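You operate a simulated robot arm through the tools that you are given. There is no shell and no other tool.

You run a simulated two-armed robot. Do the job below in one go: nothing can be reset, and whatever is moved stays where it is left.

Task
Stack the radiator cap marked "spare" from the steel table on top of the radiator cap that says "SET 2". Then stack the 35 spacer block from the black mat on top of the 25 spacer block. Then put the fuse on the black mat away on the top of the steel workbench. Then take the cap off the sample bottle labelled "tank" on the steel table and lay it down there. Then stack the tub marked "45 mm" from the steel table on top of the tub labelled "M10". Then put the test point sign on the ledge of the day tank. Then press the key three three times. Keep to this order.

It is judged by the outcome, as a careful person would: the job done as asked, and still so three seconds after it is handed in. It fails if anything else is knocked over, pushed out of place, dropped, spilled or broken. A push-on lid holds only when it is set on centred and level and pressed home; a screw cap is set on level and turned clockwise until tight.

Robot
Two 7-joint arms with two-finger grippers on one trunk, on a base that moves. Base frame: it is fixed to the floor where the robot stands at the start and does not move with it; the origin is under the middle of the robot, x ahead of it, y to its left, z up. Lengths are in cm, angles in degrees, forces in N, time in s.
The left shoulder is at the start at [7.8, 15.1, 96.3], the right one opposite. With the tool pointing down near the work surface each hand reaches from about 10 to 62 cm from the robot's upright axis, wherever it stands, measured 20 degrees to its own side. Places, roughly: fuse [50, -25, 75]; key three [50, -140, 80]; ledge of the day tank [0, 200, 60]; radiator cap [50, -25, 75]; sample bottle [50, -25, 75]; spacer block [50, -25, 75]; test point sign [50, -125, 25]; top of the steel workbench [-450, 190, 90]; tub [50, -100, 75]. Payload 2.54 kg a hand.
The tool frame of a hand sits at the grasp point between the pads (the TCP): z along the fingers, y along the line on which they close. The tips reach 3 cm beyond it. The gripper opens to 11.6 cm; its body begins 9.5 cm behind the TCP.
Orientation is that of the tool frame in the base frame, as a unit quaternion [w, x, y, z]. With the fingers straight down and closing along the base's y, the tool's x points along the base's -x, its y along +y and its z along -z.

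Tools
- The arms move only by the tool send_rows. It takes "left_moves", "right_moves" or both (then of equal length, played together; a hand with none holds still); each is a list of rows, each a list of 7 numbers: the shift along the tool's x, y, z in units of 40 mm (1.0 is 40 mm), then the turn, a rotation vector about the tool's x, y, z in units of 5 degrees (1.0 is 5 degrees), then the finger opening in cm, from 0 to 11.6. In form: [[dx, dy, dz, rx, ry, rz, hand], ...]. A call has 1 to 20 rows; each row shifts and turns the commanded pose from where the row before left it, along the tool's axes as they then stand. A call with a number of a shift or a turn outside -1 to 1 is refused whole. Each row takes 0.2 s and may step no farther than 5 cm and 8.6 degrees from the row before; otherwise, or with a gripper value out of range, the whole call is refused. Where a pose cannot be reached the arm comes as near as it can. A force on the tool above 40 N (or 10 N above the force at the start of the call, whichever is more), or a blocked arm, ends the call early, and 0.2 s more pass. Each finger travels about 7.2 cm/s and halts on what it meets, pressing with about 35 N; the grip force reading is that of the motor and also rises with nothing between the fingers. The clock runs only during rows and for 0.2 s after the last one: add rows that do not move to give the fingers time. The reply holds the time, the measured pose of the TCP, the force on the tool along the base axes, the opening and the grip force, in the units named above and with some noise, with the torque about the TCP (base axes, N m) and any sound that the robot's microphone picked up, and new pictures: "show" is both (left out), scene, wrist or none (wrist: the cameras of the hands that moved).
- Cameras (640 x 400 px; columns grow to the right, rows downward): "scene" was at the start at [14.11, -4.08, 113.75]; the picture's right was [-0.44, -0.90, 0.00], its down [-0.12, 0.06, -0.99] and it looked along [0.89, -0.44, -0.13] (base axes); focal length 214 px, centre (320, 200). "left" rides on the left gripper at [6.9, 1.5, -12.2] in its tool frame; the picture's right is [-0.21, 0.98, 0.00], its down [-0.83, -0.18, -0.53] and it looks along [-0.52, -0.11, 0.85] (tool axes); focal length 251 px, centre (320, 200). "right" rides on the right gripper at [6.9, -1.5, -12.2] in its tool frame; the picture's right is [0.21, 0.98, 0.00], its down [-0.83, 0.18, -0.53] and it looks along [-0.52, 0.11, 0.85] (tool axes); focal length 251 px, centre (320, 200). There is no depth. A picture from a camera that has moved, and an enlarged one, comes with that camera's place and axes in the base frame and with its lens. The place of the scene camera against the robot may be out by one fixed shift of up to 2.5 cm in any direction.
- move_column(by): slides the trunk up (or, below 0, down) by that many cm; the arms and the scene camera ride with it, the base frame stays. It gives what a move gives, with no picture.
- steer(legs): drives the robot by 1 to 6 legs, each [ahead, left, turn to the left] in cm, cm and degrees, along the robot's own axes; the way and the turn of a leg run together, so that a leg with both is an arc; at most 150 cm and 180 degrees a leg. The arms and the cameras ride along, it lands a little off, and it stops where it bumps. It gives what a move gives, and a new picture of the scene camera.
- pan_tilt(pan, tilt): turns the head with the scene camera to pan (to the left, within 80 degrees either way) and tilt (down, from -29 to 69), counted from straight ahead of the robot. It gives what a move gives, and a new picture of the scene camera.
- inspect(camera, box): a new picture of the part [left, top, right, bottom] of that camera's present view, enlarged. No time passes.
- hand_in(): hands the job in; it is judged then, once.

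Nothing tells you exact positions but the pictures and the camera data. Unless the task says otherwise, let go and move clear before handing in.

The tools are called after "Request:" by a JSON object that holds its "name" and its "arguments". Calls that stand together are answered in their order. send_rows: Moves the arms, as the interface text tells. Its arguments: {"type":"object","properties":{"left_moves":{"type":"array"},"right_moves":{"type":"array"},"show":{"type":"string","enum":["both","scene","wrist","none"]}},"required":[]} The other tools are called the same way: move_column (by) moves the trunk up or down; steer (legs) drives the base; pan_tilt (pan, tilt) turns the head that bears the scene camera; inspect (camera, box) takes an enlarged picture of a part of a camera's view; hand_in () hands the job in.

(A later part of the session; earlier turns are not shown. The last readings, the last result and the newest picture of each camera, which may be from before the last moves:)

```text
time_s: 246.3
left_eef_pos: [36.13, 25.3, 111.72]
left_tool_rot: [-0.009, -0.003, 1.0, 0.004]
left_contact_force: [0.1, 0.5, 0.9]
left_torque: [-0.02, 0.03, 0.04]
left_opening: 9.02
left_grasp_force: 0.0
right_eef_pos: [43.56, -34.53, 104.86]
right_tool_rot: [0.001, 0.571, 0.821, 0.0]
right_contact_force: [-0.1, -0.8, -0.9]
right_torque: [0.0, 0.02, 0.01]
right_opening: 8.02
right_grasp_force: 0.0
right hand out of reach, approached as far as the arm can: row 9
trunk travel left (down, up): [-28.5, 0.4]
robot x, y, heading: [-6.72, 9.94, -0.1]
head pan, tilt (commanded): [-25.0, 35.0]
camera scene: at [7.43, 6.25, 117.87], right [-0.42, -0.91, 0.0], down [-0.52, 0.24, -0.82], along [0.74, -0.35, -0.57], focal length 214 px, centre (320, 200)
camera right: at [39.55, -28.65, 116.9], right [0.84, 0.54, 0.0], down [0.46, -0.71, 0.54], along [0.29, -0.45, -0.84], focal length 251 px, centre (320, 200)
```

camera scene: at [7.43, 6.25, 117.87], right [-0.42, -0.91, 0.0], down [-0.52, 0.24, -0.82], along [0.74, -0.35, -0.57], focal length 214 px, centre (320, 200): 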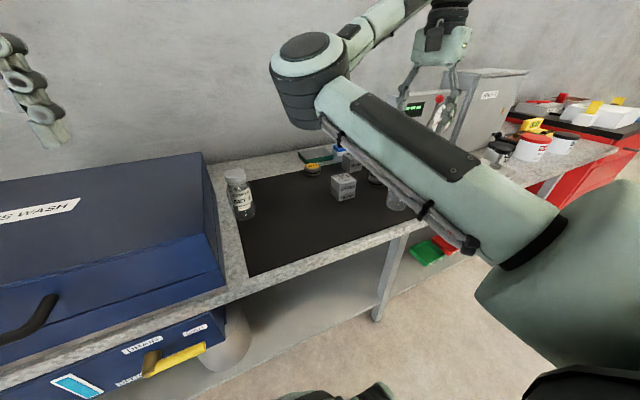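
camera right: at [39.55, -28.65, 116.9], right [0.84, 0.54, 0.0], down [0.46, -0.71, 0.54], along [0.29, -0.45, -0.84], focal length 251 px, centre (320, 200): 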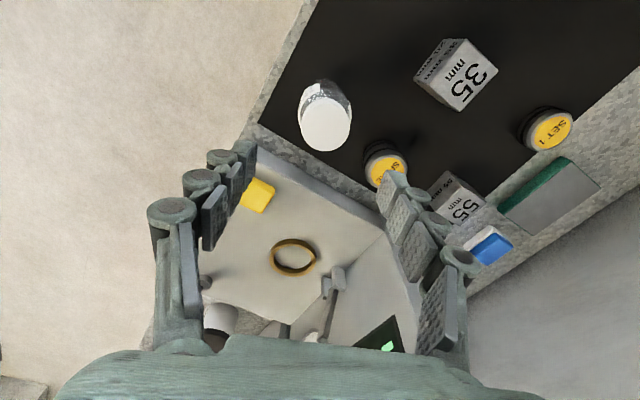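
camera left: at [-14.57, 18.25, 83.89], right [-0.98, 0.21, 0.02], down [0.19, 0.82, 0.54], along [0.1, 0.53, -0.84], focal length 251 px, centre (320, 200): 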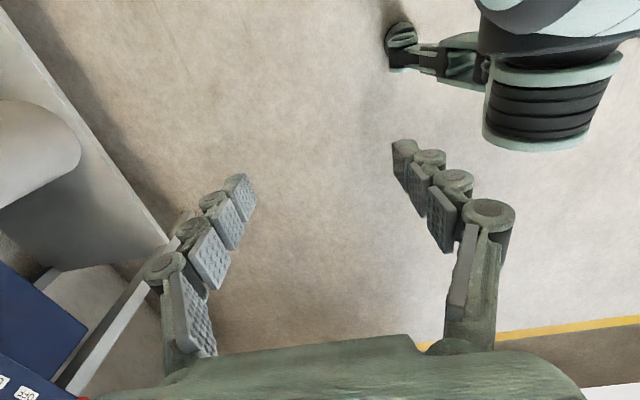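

The bottle stands back on its spot. I'll back away again and try re-folding the right arm in free space.

Request:
{"name": "steer", "arguments": {"legs": [[-60, 0, 0]]}}

Request:
{"name": "send_rows", "arguments": {"right_moves": [[0.5, -0.8, 0, 0, 0, 0, 9.0], [0.5, -0.8, 0, 0, 0, 0, 9.0], [0.3, -0.8, 0, 0, 0, 0, 9.0], [0, -0.8, 0, 0, 0, 0, 9.0], [-0.5, -0.6, 0, 0, 0, 0, 9.0], [-0.8, 0, 0, 0, 0, 0, 9.0], [-0.8, 0, 0, 0, 0, 0, 9.0], [0, 0, 0, 0, 1, 0, 9.0], [0, 0, 0, 0, 1, 0, 9.0], [0, 0, 0, 0, 1, 0, 9.0], [0, 0, 0, 0, 1, 0, 9.0], [0, 0, 0, 0, 1, 0, 9.0], [0, 0, 0, 0, 1, 0, 9.0], [0, 0, 0, 0, 1, 0, 9.0], [0, 0, 0, 0, 1, 0, 9.0], [0, 0, 0, 0, 1, 0, 9.0], [0, 0, 0, 0, 1, 0, 9.0]], "show": "both"}}

```text
time_s: 249.7
left_eef_pos: [-25.03, 25.22, 111.57]
left_tool_rot: [-0.01, -0.003, 1.0, 0.003]
left_contact_force: [0.1, -0.1, 0.3]
left_torque: [-0.01, 0.01, 0.02]
left_opening: 9.02
left_grasp_force: 0.1
right_eef_pos: [-17.56, -34.83, 104.72]
right_tool_rot: [0.002, 0.57, 0.821, 0.001]
right_contact_force: [0.3, -0.5, 0.9]
right_torque: [-0.03, 0.0, -0.01]
right_opening: 7.99
right_grasp_force: 0.1
trunk travel left (down, up): [-28.5, 0.4]
robot x, y, heading: [-67.59, 9.86, 0.2]
head pan, tilt (commanded): [-25.0, 35.0]
camera scene: at [-53.73, 6.23, 117.87], right [-0.42, -0.91, 0.0], down [-0.52, 0.24, -0.82], along [0.74, -0.35, -0.57], focal length 214 px, centre (320, 200)
```

scene: 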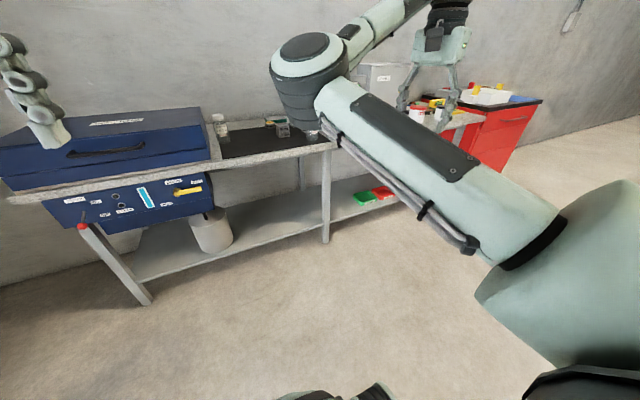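

```text
time_s: 253.3
left_eef_pos: [-24.98, 25.07, 111.64]
left_tool_rot: [-0.009, -0.003, 1.0, 0.004]
left_contact_force: [0.0, 0.7, -0.4]
left_torque: [-0.01, 0.0, -0.01]
left_opening: 8.98
left_grasp_force: 0.2
right_eef_pos: [-35.39, -40.27, 99.86]
right_tool_rot: [-0.345, 0.516, 0.746, 0.241]
right_contact_force: [1.1, 0.4, 0.4]
right_torque: [-0.02, -0.01, -0.01]
right_opening: 8.99
right_grasp_force: 0.0
right hand out of reach, approached as far as the arm can: row 14, 15, 16, 17
trunk travel left (down, up): [-28.5, 0.4]
robot x, y, heading: [-67.06, 9.85, 0.2]
head pan, tilt (commanded): [-25.0, 35.0]
camera scene: at [-53.7, 6.2, 117.87], right [-0.42, -0.91, 0.0], down [-0.52, 0.24, -0.82], along [0.74, -0.35, -0.57], focal length 214 px, centre (320, 200)
camera right: at [-35.39, -45.26, 113.06], right [0.87, 0.47, 0.17], down [0.5, -0.82, -0.28], along [0.0, 0.33, -0.94], focal length 251 px, centre (320, 200)
```

scene: 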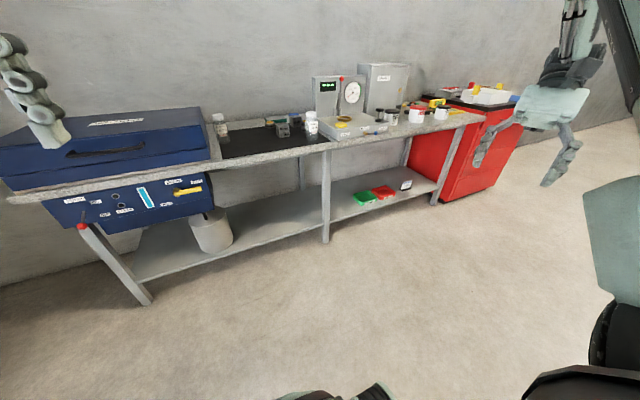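
right: 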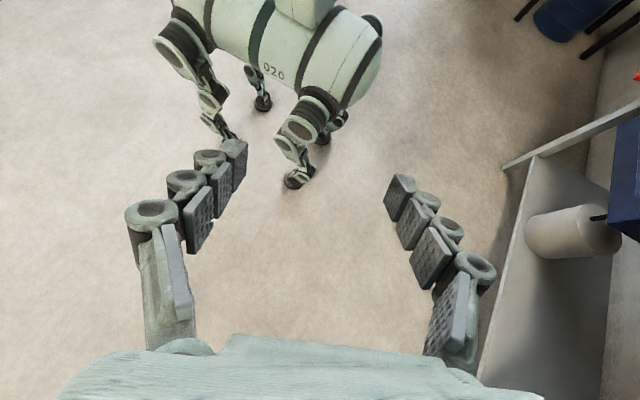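

The elbow has swung out of the front view. I'll look right to see the arm's posture.

Request:
{"name": "pan_tilt", "arguments": {"pan": -55, "tilt": 5}}

```text
time_s: 254.3
left_eef_pos: [-24.95, 25.09, 111.65]
left_tool_rot: [-0.009, -0.003, 1.0, 0.003]
left_contact_force: [0.5, 1.0, -0.4]
left_torque: [-0.03, 0.0, -0.03]
left_opening: 8.99
left_grasp_force: 0.1
right_eef_pos: [-35.44, -40.13, 99.95]
right_tool_rot: [-0.343, 0.518, 0.745, 0.241]
right_contact_force: [0.7, -0.2, -0.7]
right_torque: [0.01, 0.0, 0.01]
right_opening: 9.0
right_grasp_force: 0.1
trunk travel left (down, up): [-28.5, 0.4]
robot x, y, heading: [-67.4, 9.92, -0.0]
head pan, tilt (commanded): [-55.0, 5.0]
camera scene: at [-56.4, 2.43, 122.68], right [-0.82, -0.57, 0.0], down [-0.05, 0.07, -1.0], along [0.57, -0.82, -0.09], focal length 214 px, centre (320, 200)
```

scene: 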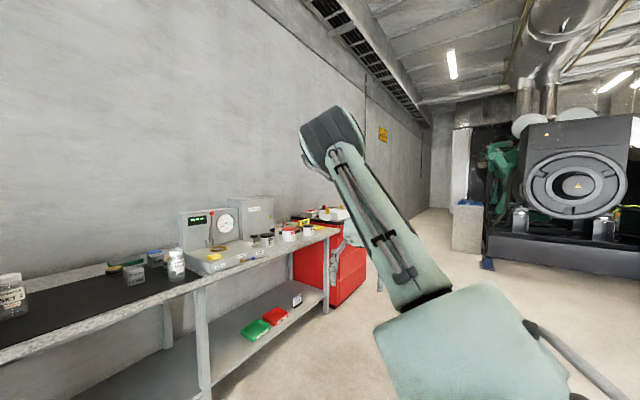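

The elbow is now up. I'll keep pitching the hand further to push the elbow outward.

Request:
{"name": "send_rows", "arguments": {"right_moves": [[0, 0, 0, 0, 1, 0, 9.0], [0, 0, 0, 0, 1, 0, 9.0], [0, 0, 0, 0, 1, 0, 9.0], [0, 0, 0, 0, 1, 0, 9.0], [0, 0, 0, 0, 1, 0, 9.0], [0, 0, 0, 0, 1, 0, 9.0], [0, 0, 0, 0, 1, 0, 9.0], [0, 0, 0, 0, 1, 0, 9.0]], "show": "scene"}}

```text
time_s: 256.1
left_eef_pos: [-24.97, 25.19, 111.71]
left_tool_rot: [-0.009, -0.004, 1.0, 0.004]
left_contact_force: [0.5, 0.3, -0.8]
left_torque: [-0.01, 0.01, 0.0]
left_opening: 8.99
left_grasp_force: 0.1
right_eef_pos: [-45.48, -30.33, 90.41]
right_tool_rot: [-0.579, 0.403, 0.582, 0.404]
right_contact_force: [1.0, -0.6, -0.4]
right_torque: [-0.02, 0.01, 0.02]
right_opening: 8.99
right_grasp_force: 0.0
right hand out of reach, approached as far as the arm can: row 1, 2, 3, 4, 5, 6, 7, 8
trunk travel left (down, up): [-28.5, 0.4]
robot x, y, heading: [-67.46, 10.21, -0.1]
head pan, tilt (commanded): [-55.0, 5.0]
camera scene: at [-56.41, 2.41, 122.69], right [-0.82, -0.57, 0.0], down [-0.05, 0.07, -1.0], along [0.57, -0.82, -0.09], focal length 214 px, centre (320, 200)
```

scene: 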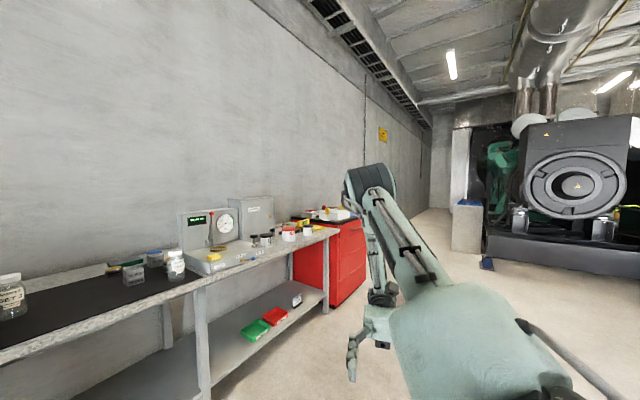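

Request:
{"name": "send_rows", "arguments": {"right_moves": [[0, 0, 0, -1, 0, 0, 9.0], [0, 0, 0, -1, 0, 0, 9.0], [0, 0, 0, -1, 0, 0, 9.0], [0, 0, 0, -1, 0, 0, 9.0], [0, 0, 0, -1, 0, 0, 9.0], [0, 0, 0, -1, 0, 0, 9.0]], "show": "scene"}}

```text
time_s: 257.5
left_eef_pos: [-24.93, 25.17, 111.56]
left_tool_rot: [-0.008, -0.003, 1.0, 0.003]
left_contact_force: [-0.5, -0.1, -0.3]
left_torque: [0.01, 0.01, 0.0]
left_opening: 9.02
left_grasp_force: 0.1
right_eef_pos: [-45.36, -30.45, 90.23]
right_tool_rot: [-0.455, 0.54, 0.457, 0.541]
right_contact_force: [0.1, -0.5, 0.1]
right_torque: [-0.05, 0.02, -0.02]
right_opening: 8.99
right_grasp_force: 0.0
trunk travel left (down, up): [-28.5, 0.4]
robot x, y, heading: [-67.66, 10.35, 0.1]
head pan, tilt (commanded): [-55.0, 5.0]
camera scene: at [-56.42, 2.43, 122.69], right [-0.82, -0.57, 0.0], down [-0.05, 0.07, -1.0], along [0.57, -0.82, -0.09], focal length 214 px, centre (320, 200)
```

scene: 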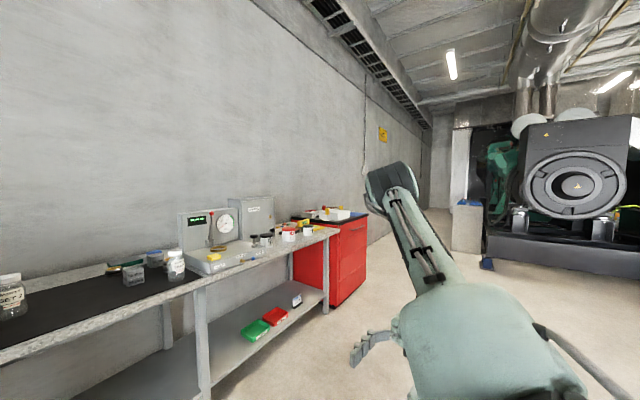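

That works without limits: the hand points left, elbow up and out. Now moving it forward to see if the elbow stays out.

Request:
{"name": "send_rows", "arguments": {"right_moves": [[0, 0.9, 0.15, 0, 0, 0, 9.0], [0, 0.9, 0.15, 0, 0, 0, 9.0], [0, 0.9, 0.15, 0, 0, 0, 9.0], [0, 0.9, 0.15, 0, 0, 0, 9.0], [0, 0.9, 0.15, 0, 0, 0, 9.0]], "show": "both"}}

```text
time_s: 258.7
left_eef_pos: [-25.0, 25.14, 111.66]
left_tool_rot: [-0.009, -0.003, 1.0, 0.004]
left_contact_force: [-1.1, -0.3, -0.6]
left_torque: [0.03, 0.01, 0.01]
left_opening: 8.98
left_grasp_force: 0.0
right_eef_pos: [-34.11, -23.3, 86.23]
right_tool_rot: [-0.455, 0.54, 0.458, 0.541]
right_contact_force: [0.8, 0.4, 0.1]
right_torque: [0.01, -0.01, 0.03]
right_opening: 9.0
right_grasp_force: 0.0
right hand out of reach, approached as far as the arm can: row 1, 2, 3, 4, 5
trunk travel left (down, up): [-28.5, 0.4]
robot x, y, heading: [-67.44, 9.7, -0.2]
head pan, tilt (commanded): [-55.0, 5.0]
camera scene: at [-56.39, 2.44, 122.68], right [-0.82, -0.57, 0.0], down [-0.05, 0.07, -1.0], along [0.57, -0.82, -0.09], focal length 214 px, centre (320, 200)
camera right: at [-37.92, -35.1, 93.09], right [0.96, -0.16, 0.22], down [0.09, -0.56, -0.82], along [0.26, 0.81, -0.52], focal length 251 px, centre (320, 200)
```

scene: 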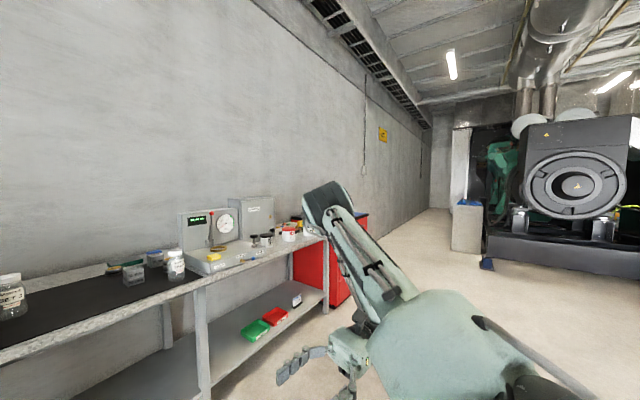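
right: 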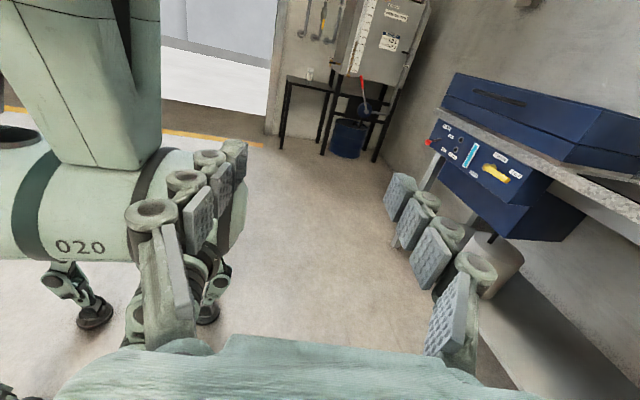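

The hand now reaches further left while the elbow stays up on the right. I'll continue moving it left and forward.

Request:
{"name": "send_rows", "arguments": {"right_moves": [[0, 0.3, 0.7, 0, 0, 0, 9.0], [0, 0.3, 0.7, 0, 0, 0, 9.0], [0, 0.3, 0.7, 0, 0, 0, 9.0], [0, 0.3, 0.7, 0, 0, 0, 9.0]], "show": "scene"}}

```text
time_s: 259.7
left_eef_pos: [-24.92, 25.13, 111.64]
left_tool_rot: [-0.009, -0.004, 1.0, 0.003]
left_contact_force: [-1.0, -0.4, 0.1]
left_torque: [0.03, -0.01, 0.01]
left_opening: 9.01
left_grasp_force: 0.0
right_eef_pos: [-28.69, -13.2, 85.79]
right_tool_rot: [-0.454, 0.54, 0.457, 0.542]
right_contact_force: [1.2, -0.7, -0.5]
right_torque: [0.02, 0.0, 0.01]
right_opening: 9.01
right_grasp_force: 0.0
right hand out of reach, approached as far as the arm can: row 3, 4
trunk travel left (down, up): [-28.5, 0.4]
robot x, y, heading: [-67.64, 10.04, -0.1]
head pan, tilt (commanded): [-55.0, 5.0]
camera scene: at [-56.4, 2.46, 122.69], right [-0.82, -0.57, 0.0], down [-0.05, 0.07, -1.0], along [0.57, -0.82, -0.09], focal length 214 px, centre (320, 200)
```

scene: 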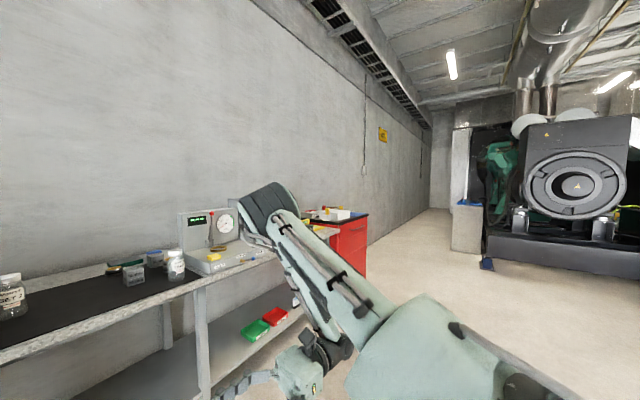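

Great, the right hand now reaches well inside with the elbow above. I'll try pointing it more forward (approach the bottle from the front), which should move the elbow further out.

Request:
{"name": "send_rows", "arguments": {"right_moves": [[0, 0, -0.5, -1, 0, 0, 9.0], [0, 0, -0.5, -1, 0, 0, 9.0], [0, 0, -0.5, -1, 0, 0, 9.0], [0, 0, 0, -1, 0, 0, 9.0], [0, 0, 0, -1, 0, 0, 9.0], [0, 0, 0, -1, 0, 0, 9.0], [0, 0, 0, -1, 0, 0, 9.0], [0, 0, 0, -1, 0, 0, 9.0], [0, 0, 0, -1, 0, 0, 9.0], [0, 0, 0, -1, 0, 0, 9.0], [0, 0, 0, -1, 0, 0, 9.0], [0, 0, 0, -1, 0, 0, 9.0]], "show": "both"}}

```text
time_s: 262.3
left_eef_pos: [-25.04, 25.06, 111.74]
left_tool_rot: [-0.008, -0.003, 1.0, 0.004]
left_contact_force: [-0.9, -0.9, 0.7]
left_torque: [0.04, -0.04, 0.01]
left_opening: 8.97
left_grasp_force: 0.1
right_eef_pos: [-30.12, -18.8, 85.82]
right_tool_rot: [-0.124, 0.695, 0.126, 0.697]
right_contact_force: [0.3, -0.8, -0.4]
right_torque: [0.01, 0.02, 0.0]
right_opening: 8.99
right_grasp_force: 0.3
trunk travel left (down, up): [-28.5, 0.4]
robot x, y, heading: [-67.7, 9.82, -0.1]
head pan, tilt (commanded): [-55.0, 5.0]
camera scene: at [-56.51, 2.36, 122.7], right [-0.82, -0.57, 0.0], down [-0.05, 0.07, -1.0], along [0.57, -0.82, -0.09], focal length 214 px, centre (320, 200)
camera right: at [-42.35, -21.6, 92.67], right [0.34, -0.92, 0.22], down [-0.44, -0.36, -0.83], along [0.83, 0.19, -0.52], focal length 251 px, centre (320, 200)
```

scene: 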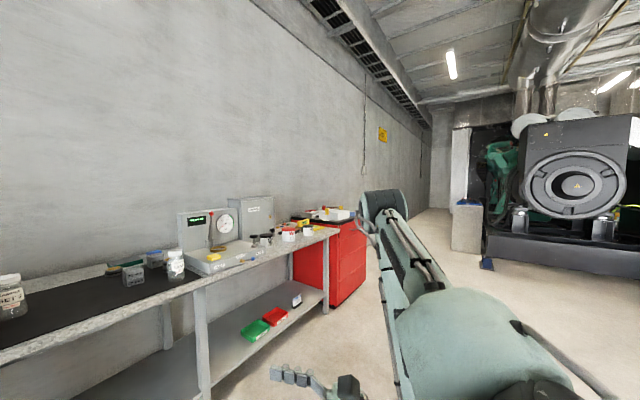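
right: 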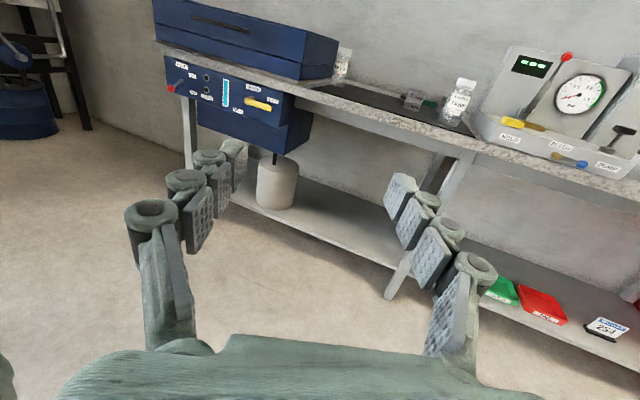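

Excellent: the right hand now points forward with its elbow out to the right. I'll pitch it slightly down, then drive so the bottle is straight ahead of it.

Request:
{"name": "send_rows", "arguments": {"right_moves": [[0, 0, 0, 0, -1, 0, 9.5], [0, 0, 0, 0, -1, 0, 9.5], [0, 0, 0, 0, -1, 0, 9.5]], "show": "none"}}

Request:
{"name": "steer", "arguments": {"legs": [[0, -16.5, 0], [50, 0, 0]]}}

Request:
{"name": "inspect", "arguments": {"camera": "right", "box": [0, 0, 640, 400]}}

```text
time_s: 263.1
left_eef_pos: [-25.0, 25.19, 111.75]
left_tool_rot: [-0.008, -0.004, 1.0, 0.003]
left_contact_force: [0.4, -0.1, 0.5]
left_torque: [0.01, 0.02, -0.02]
left_opening: 8.98
left_grasp_force: 0.0
right_eef_pos: [-28.95, -21.23, 83.42]
right_tool_rot: [-0.108, 0.78, 0.141, 0.6]
right_contact_force: [0.4, 0.3, 0.3]
right_torque: [0.0, 0.0, 0.04]
right_opening: 9.49
right_grasp_force: 0.0
right hand out of reach, approached as far as the arm can: row 1, 2, 3
trunk travel left (down, up): [-28.5, 0.4]
robot x, y, heading: [-67.65, 10.32, 0.1]
head pan, tilt (commanded): [-55.0, 5.0]
```

```text
time_s: 267.9
left_eef_pos: [25.82, 8.06, 111.71]
left_tool_rot: [-0.009, 0.002, 1.0, 0.004]
left_contact_force: [-0.3, 0.8, 0.5]
left_torque: [-0.02, 0.04, 0.0]
left_opening: 9.0
left_grasp_force: 0.0
right_eef_pos: [21.21, -38.41, 83.33]
right_tool_rot: [-0.105, 0.78, 0.137, 0.602]
right_contact_force: [-0.1, 0.2, -0.7]
right_torque: [0.01, -0.03, -0.02]
right_opening: 9.5
right_grasp_force: 0.0
trunk travel left (down, up): [-28.5, 0.4]
robot x, y, heading: [-16.72, -6.78, -0.6]
head pan, tilt (commanded): [-55.0, 5.0]
camera scene: at [-5.89, -14.31, 122.68], right [-0.82, -0.57, 0.0], down [-0.05, 0.07, -1.0], along [0.56, -0.82, -0.09], focal length 214 px, centre (320, 200)
```

scene: 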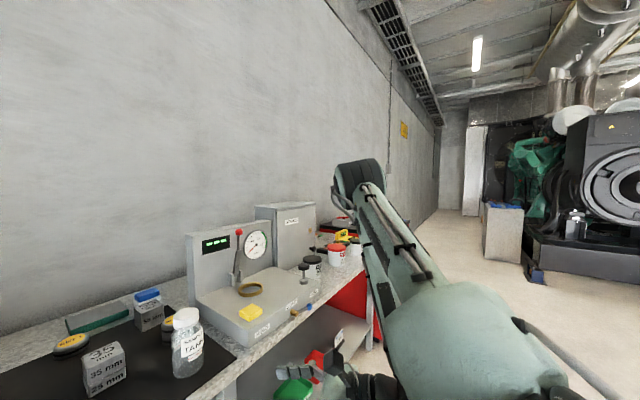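

```text
1.00 times, centred on (320, 200) of right (not enlarged: the box is as wide or as high as the picture)
camera zoom: at [11.2, -40.2, 93.19], right [0.38, -0.9, 0.21], down [-0.62, -0.42, -0.66], along [0.68, 0.12, -0.72], focal length 251 px, centre (320, 200)
```

zoom: 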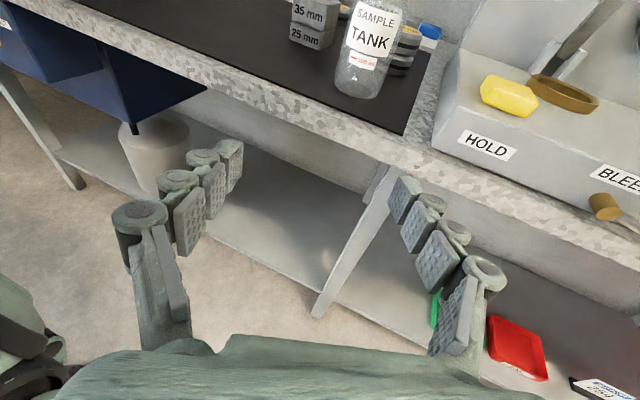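

Request:
{"name": "send_rows", "arguments": {"right_moves": [[0.2, -0.46, 0.12, 0, 0.8, 0, 9.5], [0.2, -0.46, 0.12, 0, 0.8, 0, 9.5], [0, 0, 0, 0, 0, 0, 9.5]], "show": "scene"}}

```text
time_s: 268.7
left_eef_pos: [25.79, 8.21, 111.54]
left_tool_rot: [-0.008, 0.002, 1.0, 0.003]
left_contact_force: [0.4, 1.1, -0.3]
left_torque: [0.02, 0.05, 0.0]
left_opening: 8.99
left_grasp_force: 0.2
right_eef_pos: [21.54, -35.0, 83.68]
right_tool_rot: [-0.115, 0.736, 0.13, 0.655]
right_contact_force: [-0.1, -0.6, 0.3]
right_torque: [-0.01, -0.01, -0.01]
right_opening: 9.48
right_grasp_force: 0.1
right hand out of reach, approached as far as the arm can: row 1, 2
trunk travel left (down, up): [-28.5, 0.4]
robot x, y, heading: [-16.86, -6.69, -0.5]
head pan, tilt (commanded): [-55.0, 5.0]
camera scene: at [-5.85, -14.25, 122.68], right [-0.82, -0.57, 0.0], down [-0.05, 0.07, -1.0], along [0.56, -0.82, -0.09], focal length 214 px, centre (320, 200)
```

scene: 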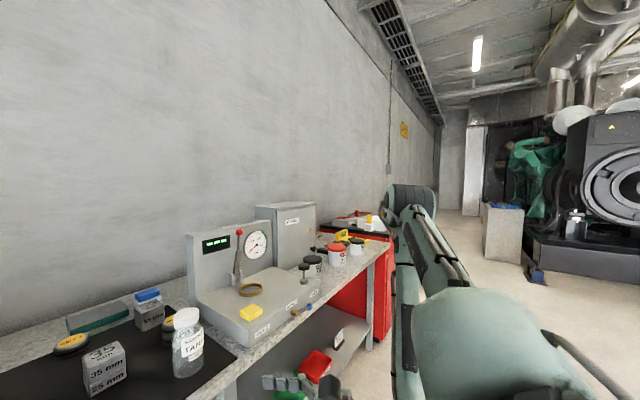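

The posture is good (elbow well clear). Driving forward until the right fingers are just in front of the bottle.

Request:
{"name": "steer", "arguments": {"legs": [[14, 0, 0.5]]}}

Request:
{"name": "inspect", "arguments": {"camera": "right", "box": [0, 0, 640, 400]}}

```text
time_s: 270.0
left_eef_pos: [39.27, 8.61, 111.54]
left_tool_rot: [-0.009, -0.004, 1.0, 0.003]
left_contact_force: [0.1, 0.0, 0.4]
left_torque: [0.01, 0.05, 0.01]
left_opening: 9.01
left_grasp_force: 0.0
right_eef_pos: [35.54, -34.64, 83.58]
right_tool_rot: [-0.119, 0.735, 0.134, 0.653]
right_contact_force: [0.0, -0.8, -0.2]
right_torque: [0.01, -0.01, 0.01]
right_opening: 9.49
right_grasp_force: 0.0
trunk travel left (down, up): [-28.5, 0.4]
robot x, y, heading: [-3.39, -6.65, 0.2]
head pan, tilt (commanded): [-55.0, 5.0]
camera scene: at [7.77, -14.22, 122.67], right [-0.82, -0.57, 0.0], down [-0.05, 0.07, -1.0], along [0.57, -0.82, -0.09], focal length 214 px, centre (320, 200)
```

scene: 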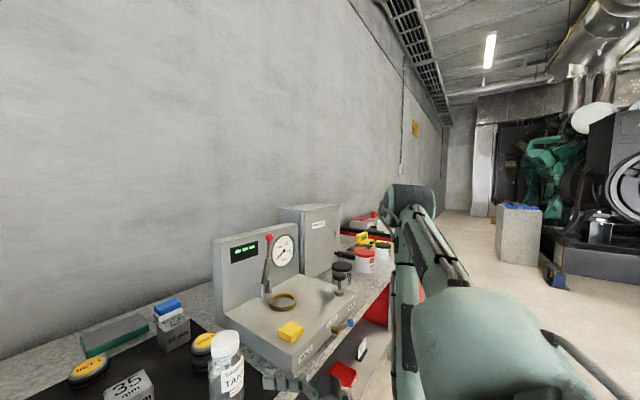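

```text
1.00 times, centred on (320, 200) of right (not enlarged: the box is as wide or as high as the picture)
camera zoom: at [24.24, -37.18, 91.97], right [0.37, -0.9, 0.21], down [-0.52, -0.39, -0.76], along [0.77, 0.17, -0.62], focal length 251 px, centre (320, 200)
```

zoom: 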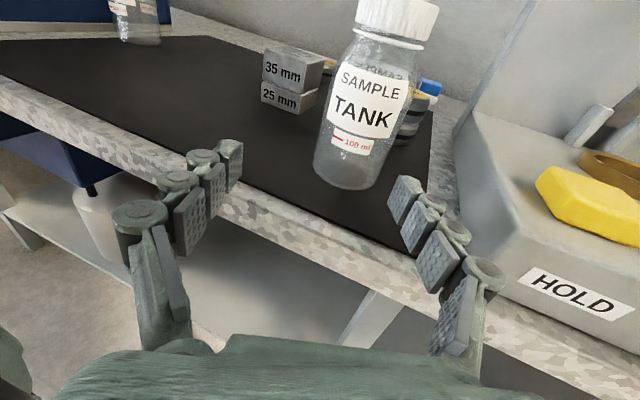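

I'll rotate the right hand to point straight ahead and raise it slightly before advancing.

Request:
{"name": "send_rows", "arguments": {"right_moves": [[0.17, 0, 0, -1, 0, 0, 9.5], [0.18, 0, 0, -1, 0, 0, 9.5], [0, 0, 0, -1, 0, 0, 9.5], [0, 0, 0, -1, 0, 0, 9.5], [0, 0, 0, 0, 0, 0, 9.5]], "show": "both"}}

```text
time_s: 271.3
left_eef_pos: [39.05, 8.72, 111.61]
left_tool_rot: [-0.008, -0.004, 1.0, 0.002]
left_contact_force: [-0.3, 0.5, -0.1]
left_torque: [0.01, 0.04, -0.03]
left_opening: 8.98
left_grasp_force: 0.1
right_eef_pos: [37.61, -36.94, 81.71]
right_tool_rot: [0.006, 0.737, 0.018, 0.676]
right_contact_force: [-9.1, 2.8, 12.9]
right_torque: [0.79, -0.09, 0.51]
right_opening: 10.34
right_grasp_force: 6.2
right hand out of reach, approached as far as the arm can: row 1, 2, 3, 4
trunk travel left (down, up): [-28.5, 0.4]
robot x, y, heading: [-3.69, -6.72, -0.1]
head pan, tilt (commanded): [-55.0, 5.0]
stopped in row 5 (right hand): the force on the tool passed its limit at 40 N (the readings are from after the stop); the commanded pose is now the measured one
camera scene: at [7.57, -14.19, 122.66], right [-0.82, -0.57, 0.0], down [-0.05, 0.07, -1.0], along [0.57, -0.82, -0.09], focal length 214 px, centre (320, 200)
camera right: at [25.89, -35.24, 89.54], right [0.04, -0.97, 0.25], down [-0.6, -0.22, -0.77], along [0.8, -0.12, -0.59], focal length 251 px, centre (320, 200)
```

scene: 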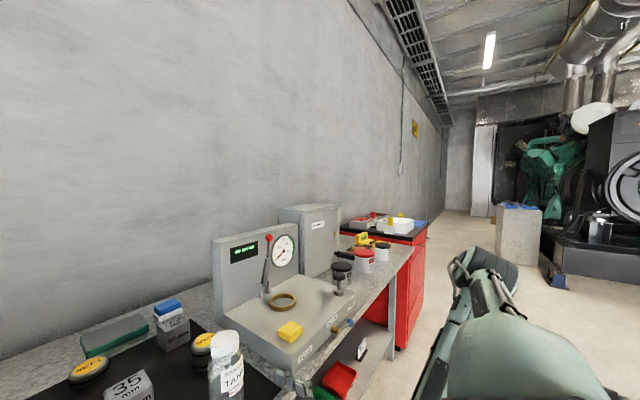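
right: 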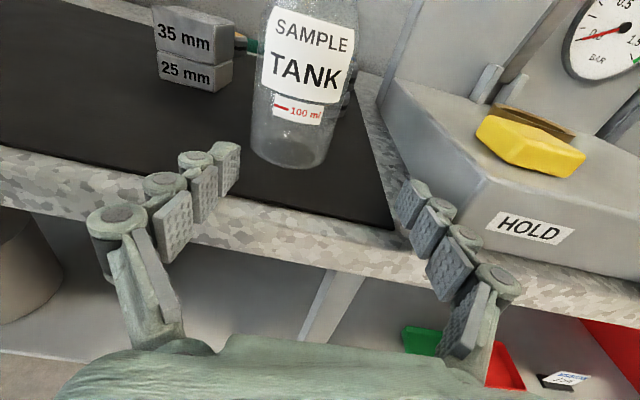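

The hand drifted down and touched the table edge area. I'll lift it gently and retract.

Request:
{"name": "send_rows", "arguments": {"right_moves": [[0.25, 0, -0.25, 0, 0, 0, 9.5], [0.25, 0, -0.4, 0, 0, 0, 9.5]], "show": "wrist"}}

```text
time_s: 271.9
left_eef_pos: [39.12, 8.83, 111.57]
left_tool_rot: [-0.008, -0.004, 1.0, 0.002]
left_contact_force: [0.6, 0.0, 0.9]
left_torque: [-0.03, 0.0, -0.01]
left_opening: 9.0
left_grasp_force: 0.1
right_eef_pos: [36.99, -37.31, 81.69]
right_tool_rot: [0.005, 0.733, 0.021, 0.68]
right_contact_force: [17.7, 13.0, 25.0]
right_torque: [1.61, -0.64, -0.75]
right_opening: 9.62
right_grasp_force: 0.2
right hand out of reach, approached as far as the arm can: row 1, 2
trunk travel left (down, up): [-28.5, 0.4]
robot x, y, heading: [-3.26, -6.68, 0.4]
head pan, tilt (commanded): [-55.0, 5.0]
camera right: at [25.15, -35.65, 89.46], right [0.04, -0.97, 0.25], down [-0.59, -0.22, -0.78], along [0.81, -0.12, -0.58], focal length 251 px, centre (320, 200)
```

right: 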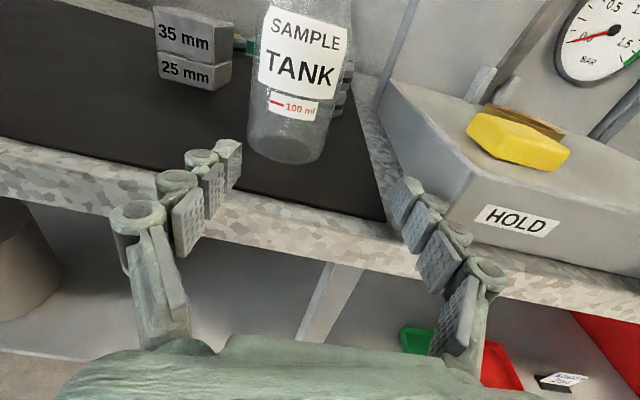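

Request:
{"name": "send_rows", "arguments": {"right_moves": [[0.2, 0, 0, 1, 0, 0, 9.5], [0.2, 0, 0, 1, 0, 0, 9.5]], "show": "none"}}

```text
time_s: 272.5
left_eef_pos: [39.06, 8.54, 111.64]
left_tool_rot: [-0.009, -0.004, 1.0, 0.003]
left_contact_force: [0.3, 0.6, 0.1]
left_torque: [0.01, 0.01, 0.01]
left_opening: 9.02
left_grasp_force: 0.1
right_eef_pos: [36.84, -37.65, 82.4]
right_tool_rot: [-0.056, 0.739, 0.079, 0.667]
right_contact_force: [0.4, 0.2, -0.4]
right_torque: [0.0, 0.02, 0.01]
right_opening: 9.49
right_grasp_force: 0.0
trunk travel left (down, up): [-28.5, 0.4]
robot x, y, heading: [-3.34, -6.42, 0.3]
head pan, tilt (commanded): [-55.0, 5.0]
```

Free of contact again. I'll raise it further with the earlier yaw.

Request:
{"name": "send_rows", "arguments": {"right_moves": [[0.3, 0, -0.2, 1, 0, 0, 9.5], [0.3, 0, -0.2, 1, 0, 0, 9.5]], "show": "both"}}

```text
time_s: 273.1
left_eef_pos: [39.04, 8.53, 111.73]
left_tool_rot: [-0.009, -0.004, 1.0, 0.002]
left_contact_force: [0.9, -0.8, 0.2]
left_torque: [0.01, -0.02, 0.01]
left_opening: 9.0
left_grasp_force: 0.0
right_eef_pos: [35.47, -37.84, 85.25]
right_tool_rot: [-0.122, 0.73, 0.136, 0.659]
right_contact_force: [-0.3, -0.8, -0.7]
right_torque: [0.0, 0.02, -0.02]
right_opening: 9.5
right_grasp_force: 0.0
trunk travel left (down, up): [-28.5, 0.4]
robot x, y, heading: [-3.33, -6.73, 0.1]
head pan, tilt (commanded): [-55.0, 5.0]
camera scene: at [7.68, -14.2, 122.68], right [-0.82, -0.57, 0.0], down [-0.05, 0.07, -1.0], along [0.57, -0.82, -0.09], focal length 214 px, centre (320, 200)
camera right: at [24.07, -40.42, 93.32], right [0.37, -0.9, 0.22], down [-0.51, -0.39, -0.77], along [0.78, 0.17, -0.6], focal length 251 px, centre (320, 200)
```

scene: 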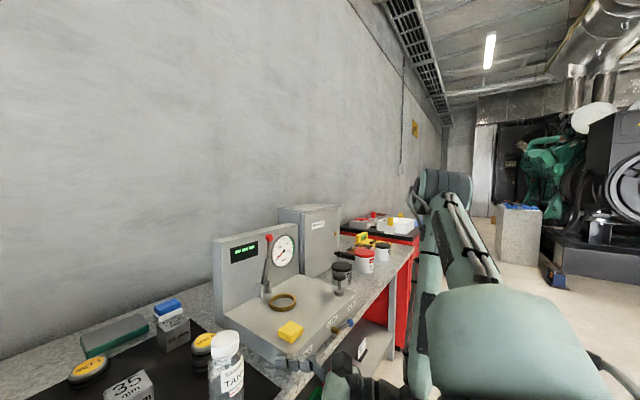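
right: 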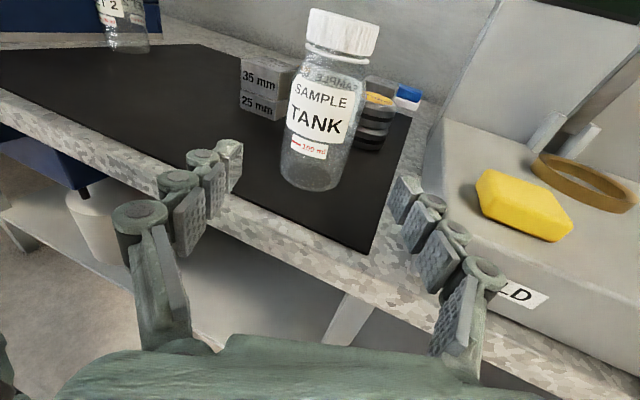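

The bottle lies right along the hand's pointing axis. I'll shift the hand left relative to the base, then bring the base right and forward so that both arms can work.

Request:
{"name": "send_rows", "arguments": {"right_moves": [[0.03, -0.58, 0.22, 0, 0, 0, 9.5], [0.03, -0.58, 0.22, 0, 0, 0, 9.5], [0, 0, 0, 0, 0, 0, 9.5]], "show": "wrist"}}

```text
time_s: 273.9
left_eef_pos: [39.09, 8.49, 111.66]
left_tool_rot: [-0.009, -0.005, 1.0, 0.004]
left_contact_force: [0.9, -0.2, -0.6]
left_torque: [-0.04, 0.03, -0.02]
left_opening: 9.0
left_grasp_force: 0.1
right_eef_pos: [36.21, -33.72, 83.97]
right_tool_rot: [-0.121, 0.729, 0.135, 0.661]
right_contact_force: [0.4, -0.3, 0.2]
right_torque: [0.01, 0.03, 0.02]
right_opening: 9.52
right_grasp_force: 0.0
right hand out of reach, approached as far as the arm can: row 2
trunk travel left (down, up): [-28.5, 0.4]
robot x, y, heading: [-3.25, -6.39, -0.1]
head pan, tilt (commanded): [-55.0, 5.0]
camera right: at [24.9, -36.42, 92.07], right [0.37, -0.9, 0.22], down [-0.51, -0.39, -0.77], along [0.78, 0.17, -0.6], focal length 251 px, centre (320, 200)
```

right: 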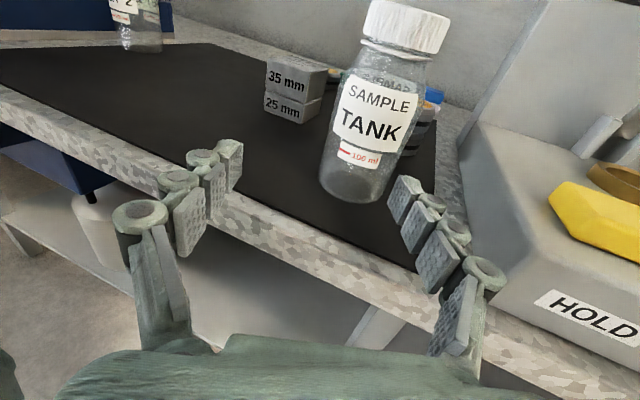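

Request:
{"name": "send_rows", "arguments": {"right_moves": [[0.25, 0.26, -0.04, 0, 0, 0, 9.5], [0, 0, 0, 0, 0, 0, 9.5]], "show": "none"}}

Request:
{"name": "steer", "arguments": {"legs": [[5.5, 0, 0]]}}

Request:
{"name": "inspect", "arguments": {"camera": "right", "box": [0, 0, 640, 400]}}

```text
time_s: 274.5
left_eef_pos: [39.07, 8.52, 111.73]
left_tool_rot: [-0.009, -0.004, 1.0, 0.004]
left_contact_force: [0.6, -0.5, 0.1]
left_torque: [0.01, -0.01, -0.03]
left_opening: 9.02
left_grasp_force: 0.0
right_eef_pos: [36.64, -34.9, 85.06]
right_tool_rot: [-0.121, 0.729, 0.136, 0.66]
right_contact_force: [0.3, 0.0, -0.6]
right_torque: [0.0, 0.0, 0.01]
right_opening: 9.51
right_grasp_force: 0.0
trunk travel left (down, up): [-28.5, 0.4]
robot x, y, heading: [-3.12, -6.47, 0.0]
head pan, tilt (commanded): [-55.0, 5.0]
```

```text
time_s: 275.5
left_eef_pos: [44.84, 8.6, 111.68]
left_tool_rot: [-0.008, -0.004, 1.0, 0.003]
left_contact_force: [0.3, 0.0, -0.1]
left_torque: [0.0, 0.04, -0.04]
left_opening: 8.99
left_grasp_force: 0.0
right_eef_pos: [42.22, -34.78, 85.11]
right_tool_rot: [-0.122, 0.729, 0.137, 0.66]
right_contact_force: [0.7, 0.1, 0.8]
right_torque: [0.0, 0.03, 0.02]
right_opening: 9.5
right_grasp_force: 0.1
trunk travel left (down, up): [-28.5, 0.4]
robot x, y, heading: [2.23, -6.76, 0.2]
head pan, tilt (commanded): [-55.0, 5.0]
camera scene: at [13.34, -14.2, 122.67], right [-0.82, -0.58, 0.0], down [-0.05, 0.07, -1.0], along [0.57, -0.81, -0.09], focal length 214 px, centre (320, 200)
```

scene: 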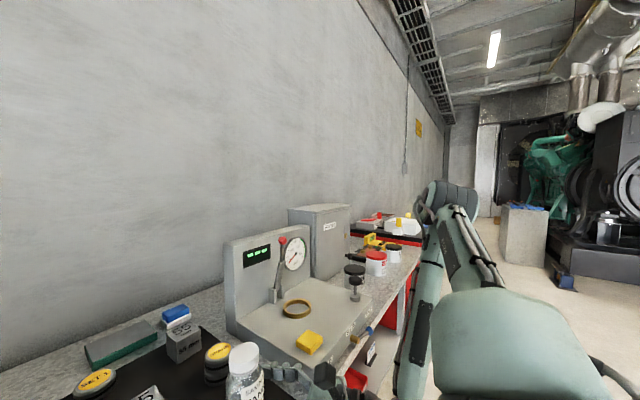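

```text
1.00 times, centred on (320, 200) of right (not enlarged: the box is as wide or as high as the picture)
camera zoom: at [30.86, -37.46, 93.08], right [0.37, -0.9, 0.22], down [-0.51, -0.39, -0.77], along [0.78, 0.17, -0.6], focal length 251 px, centre (320, 200)
```

zoom: 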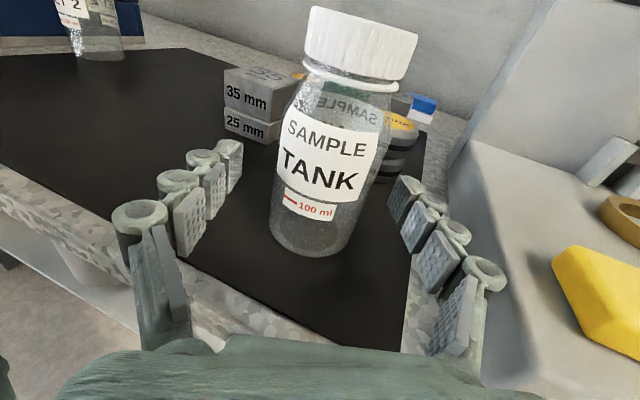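

The bottle is between the right fingers. Small centring shift, then close on the body.

Request:
{"name": "send_rows", "arguments": {"right_moves": [[0.02, 0.08, 0.25, 0, 0, 0, 9.5], [0, 0, 0, 0, 0, 0, 9.5]], "show": "wrist"}}

```text
time_s: 276.1
left_eef_pos: [44.66, 8.65, 111.66]
left_tool_rot: [-0.007, -0.004, 1.0, 0.004]
left_contact_force: [0.6, -0.1, 1.7]
left_torque: [-0.03, 0.0, -0.03]
left_opening: 9.01
left_grasp_force: 0.1
right_eef_pos: [43.3, -34.85, 85.18]
right_tool_rot: [-0.121, 0.729, 0.135, 0.66]
right_contact_force: [-0.1, -0.3, 1.3]
right_torque: [0.0, -0.02, -0.03]
right_opening: 9.5
right_grasp_force: 0.0
trunk travel left (down, up): [-28.5, 0.4]
robot x, y, heading: [2.1, -6.8, 0.0]
head pan, tilt (commanded): [-55.0, 5.0]
camera right: at [31.81, -37.42, 93.11], right [0.37, -0.9, 0.22], down [-0.51, -0.39, -0.77], along [0.78, 0.17, -0.6], focal length 251 px, centre (320, 200)
```

right: 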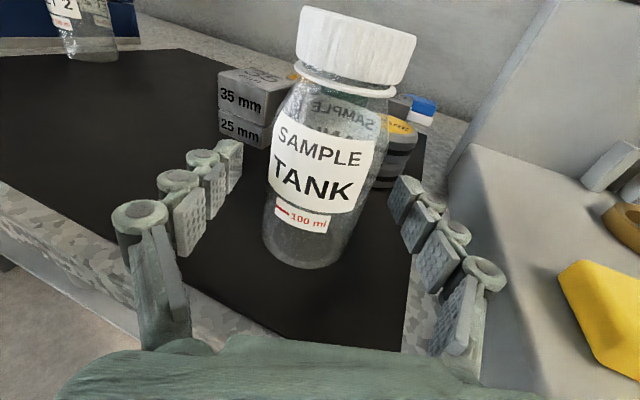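

Request:
{"name": "send_rows", "arguments": {"right_moves": [[0, 0, 0, 0, 0, 0, 7.5], [0, 0, 0, 0, 0, 0, 6.6], [0, 0, 0, 0, 0, 0, 6.0], [0, 0, 0, 0, 0, 0, 5.0], [0, 0, 0, 0, 0, 0, 5.0]], "show": "wrist"}}

```text
time_s: 277.3
left_eef_pos: [44.73, 8.54, 111.59]
left_tool_rot: [-0.008, -0.004, 1.0, 0.004]
left_contact_force: [-0.2, 0.1, -0.2]
left_torque: [0.01, 0.0, 0.01]
left_opening: 9.01
left_grasp_force: 0.1
right_eef_pos: [43.14, -34.81, 85.02]
right_tool_rot: [-0.122, 0.729, 0.136, 0.66]
right_contact_force: [-1.0, 0.2, 0.6]
right_torque: [0.02, 0.02, 0.01]
right_opening: 5.61
right_grasp_force: 35.4
trunk travel left (down, up): [-28.5, 0.4]
robot x, y, heading: [2.05, -6.92, 0.4]
head pan, tilt (commanded): [-55.0, 5.0]
camera right: at [31.79, -37.42, 93.11], right [0.37, -0.9, 0.22], down [-0.51, -0.39, -0.77], along [0.78, 0.17, -0.6], focal length 251 px, centre (320, 200)
```

right: 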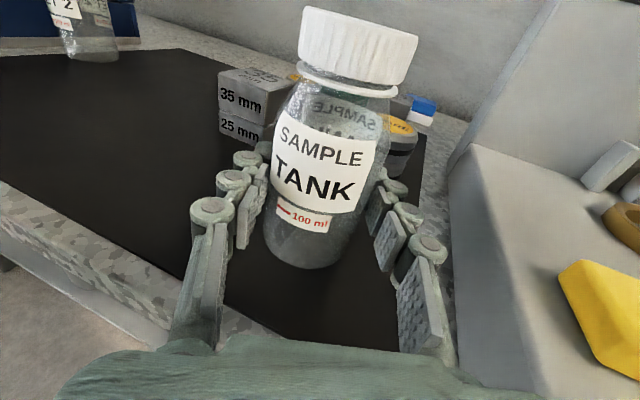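

The bottle body is firmly held. Now the left hand crosses over to the cap.

Request:
{"name": "send_rows", "arguments": {"left_moves": [[0, -0.9, 0.1, 0, 0, 0, 8.0], [0, -0.9, 0.1, 0, 0, 0, 8.0], [0, -0.9, 0.1, 0, 0, 0, 8.0], [0, -0.9, 0.1, 0, 0, 0, 8.0], [0, -0.9, 0.1, 0, 0, 0, 8.0], [0, -0.9, 0.1, 0, 0, 0, 8.0], [0, -0.9, 0.1, 0, 0, 0, 8.0], [0, -0.9, 0.1, 0, 0, 0, 8.0], [0, -0.9, 0.1, 0, 0, 0, 8.0], [0, -0.9, 0.1, 0, 0, 0, 8.0], [0, -0.9, 0.1, 0, 0, 0, 8.0], [0.05, -0.85, 0.1, 0, 0, 0, 8.0]], "show": "both"}}

```text
time_s: 279.9
left_eef_pos: [44.91, -32.0, 106.73]
left_tool_rot: [-0.009, -0.004, 1.0, 0.003]
left_contact_force: [-0.1, 0.4, -0.6]
left_torque: [-0.02, 0.0, -0.04]
left_opening: 7.99
left_grasp_force: 0.0
left hand out of reach, approached as far as the arm can: row 12
right_eef_pos: [43.16, -34.75, 85.17]
right_tool_rot: [-0.122, 0.728, 0.136, 0.661]
right_contact_force: [0.1, 0.2, 2.8]
right_torque: [0.01, -0.02, 0.0]
right_opening: 5.58
right_grasp_force: 34.7
trunk travel left (down, up): [-28.5, 0.4]
robot x, y, heading: [2.14, -6.66, 0.0]
head pan, tilt (commanded): [-55.0, 5.0]
camera scene: at [13.25, -14.16, 122.69], right [-0.82, -0.58, 0.0], down [-0.05, 0.07, -1.0], along [0.57, -0.81, -0.09], focal length 214 px, centre (320, 200)
camera left: at [38.22, -30.67, 119.19], right [0.21, 0.98, 0.0], down [0.84, -0.18, 0.52], along [0.51, -0.11, -0.85], focal length 251 px, centre (320, 200)
```

scene: 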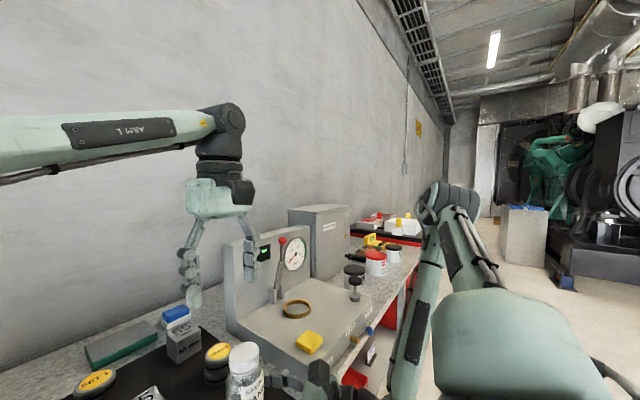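
left: 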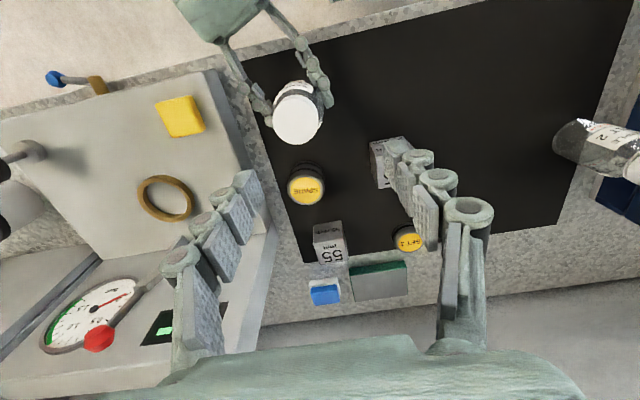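

The reach is better lower down, so I'll descend a bit and continue to the cap.

Request:
{"name": "send_rows", "arguments": {"left_moves": [[0.1, 0, 0.7, 0, 0, 0, 8.0], [0.1, -0.2, 0.7, 0, 0, 0, 8.0], [0, -0.25, 0.5, 0, 0, 0, 8.0], [0, -0.2, 0.2, 0, 0, 0, 8.0], [0, 0, 0, 0, 0, 0, 8.0]], "show": "wrist"}}

```text
time_s: 281.1
left_eef_pos: [43.9, -34.0, 99.23]
left_tool_rot: [-0.009, -0.003, 1.0, 0.003]
left_contact_force: [0.8, 0.8, 0.5]
left_torque: [-0.03, 0.01, 0.0]
left_opening: 8.01
left_grasp_force: 0.0
left hand out of reach, approached as far as the arm can: row 4
right_eef_pos: [43.24, -34.82, 85.0]
right_tool_rot: [-0.122, 0.728, 0.137, 0.66]
right_contact_force: [-0.6, -0.3, 1.2]
right_torque: [0.0, 0.0, 0.0]
right_opening: 5.6
right_grasp_force: 35.3
trunk travel left (down, up): [-28.5, 0.4]
robot x, y, heading: [2.37, -6.71, 0.1]
head pan, tilt (commanded): [-55.0, 5.0]
camera left: at [37.27, -32.67, 111.54], right [0.21, 0.98, 0.0], down [0.84, -0.18, 0.52], along [0.51, -0.11, -0.85], focal length 251 px, centre (320, 200)
```

left: 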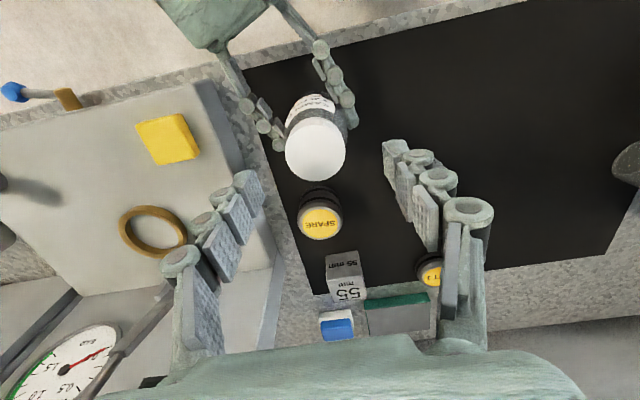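

Request:
{"name": "send_rows", "arguments": {"left_moves": [[0, 0, 0.2, 0, 0, 1, 8.0], [0, 0, 0.2, 0, 0, 1, 8.0], [0, 0, 0, 0, 0, 1, 8.0], [0, 0, 0, 0, 0, 1, 8.0], [0, 0, 0, 0, 0, 1, 8.0], [0, 0, 0, 0, 0, 1, 8.0], [0, 0, 0, 0, 0, 1, 8.0], [0, 0, 0, 0, 0, 1, 8.0], [0, 0, 0, 0, 0, 1, 8.0], [0, 0, 0, 0, 0, 1, 8.0], [0, 0, 0, 0, 0, 1, 8.0], [0, 0, 0, 0, 0, 1, 8.0], [0, 0, 0, 0, 0, 0, 8.0]], "show": "both"}}

Request:
{"name": "inspect", "arguments": {"camera": "left", "box": [240, 90, 400, 210]}}

```text
time_s: 283.9
left_eef_pos: [43.87, -33.88, 97.71]
left_tool_rot: [-0.009, 0.496, 0.868, -0.002]
left_contact_force: [0.2, 0.0, 0.0]
left_torque: [-0.02, 0.01, -0.04]
left_opening: 8.0
left_grasp_force: 0.1
right_eef_pos: [43.1, -34.78, 85.1]
right_tool_rot: [-0.122, 0.729, 0.136, 0.66]
right_contact_force: [-0.3, 0.5, 1.7]
right_torque: [0.08, -0.04, -0.03]
right_opening: 5.59
right_grasp_force: 34.5
trunk travel left (down, up): [-28.5, 0.4]
robot x, y, heading: [2.31, -6.9, 0.1]
head pan, tilt (commanded): [-55.0, 5.0]
camera scene: at [13.25, -14.2, 122.69], right [-0.82, -0.58, 0.0], down [-0.05, 0.07, -1.0], along [0.57, -0.81, -0.09], focal length 214 px, centre (320, 200)
camera left: at [41.98, -27.35, 110.16], right [0.95, 0.31, -0.01], down [0.27, -0.81, 0.52], along [0.15, -0.5, -0.85], focal length 251 px, centre (320, 200)
```

scene: 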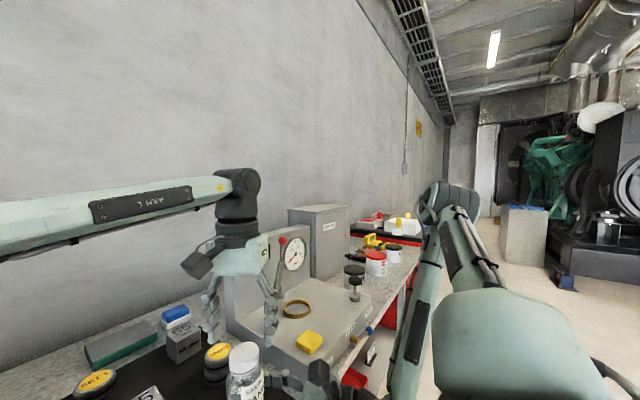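
left: 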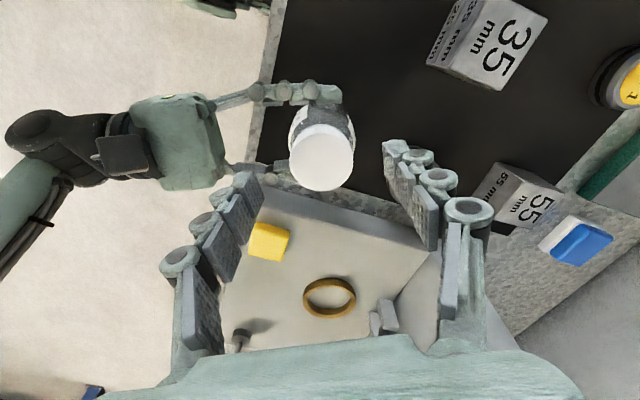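

```text
3.33 times, centred on (320, 150) of left
camera zoom: at [41.98, -27.35, 110.16], right [0.95, 0.31, -0.01], down [0.27, -0.81, 0.52], along [0.15, -0.5, -0.85], focal length 838 px, centre (320, 367)
```

zoom: 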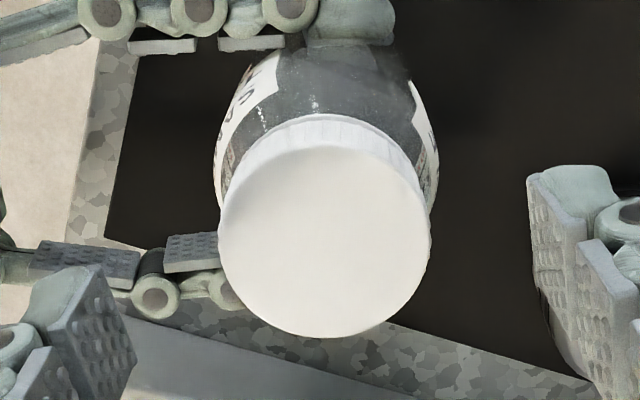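

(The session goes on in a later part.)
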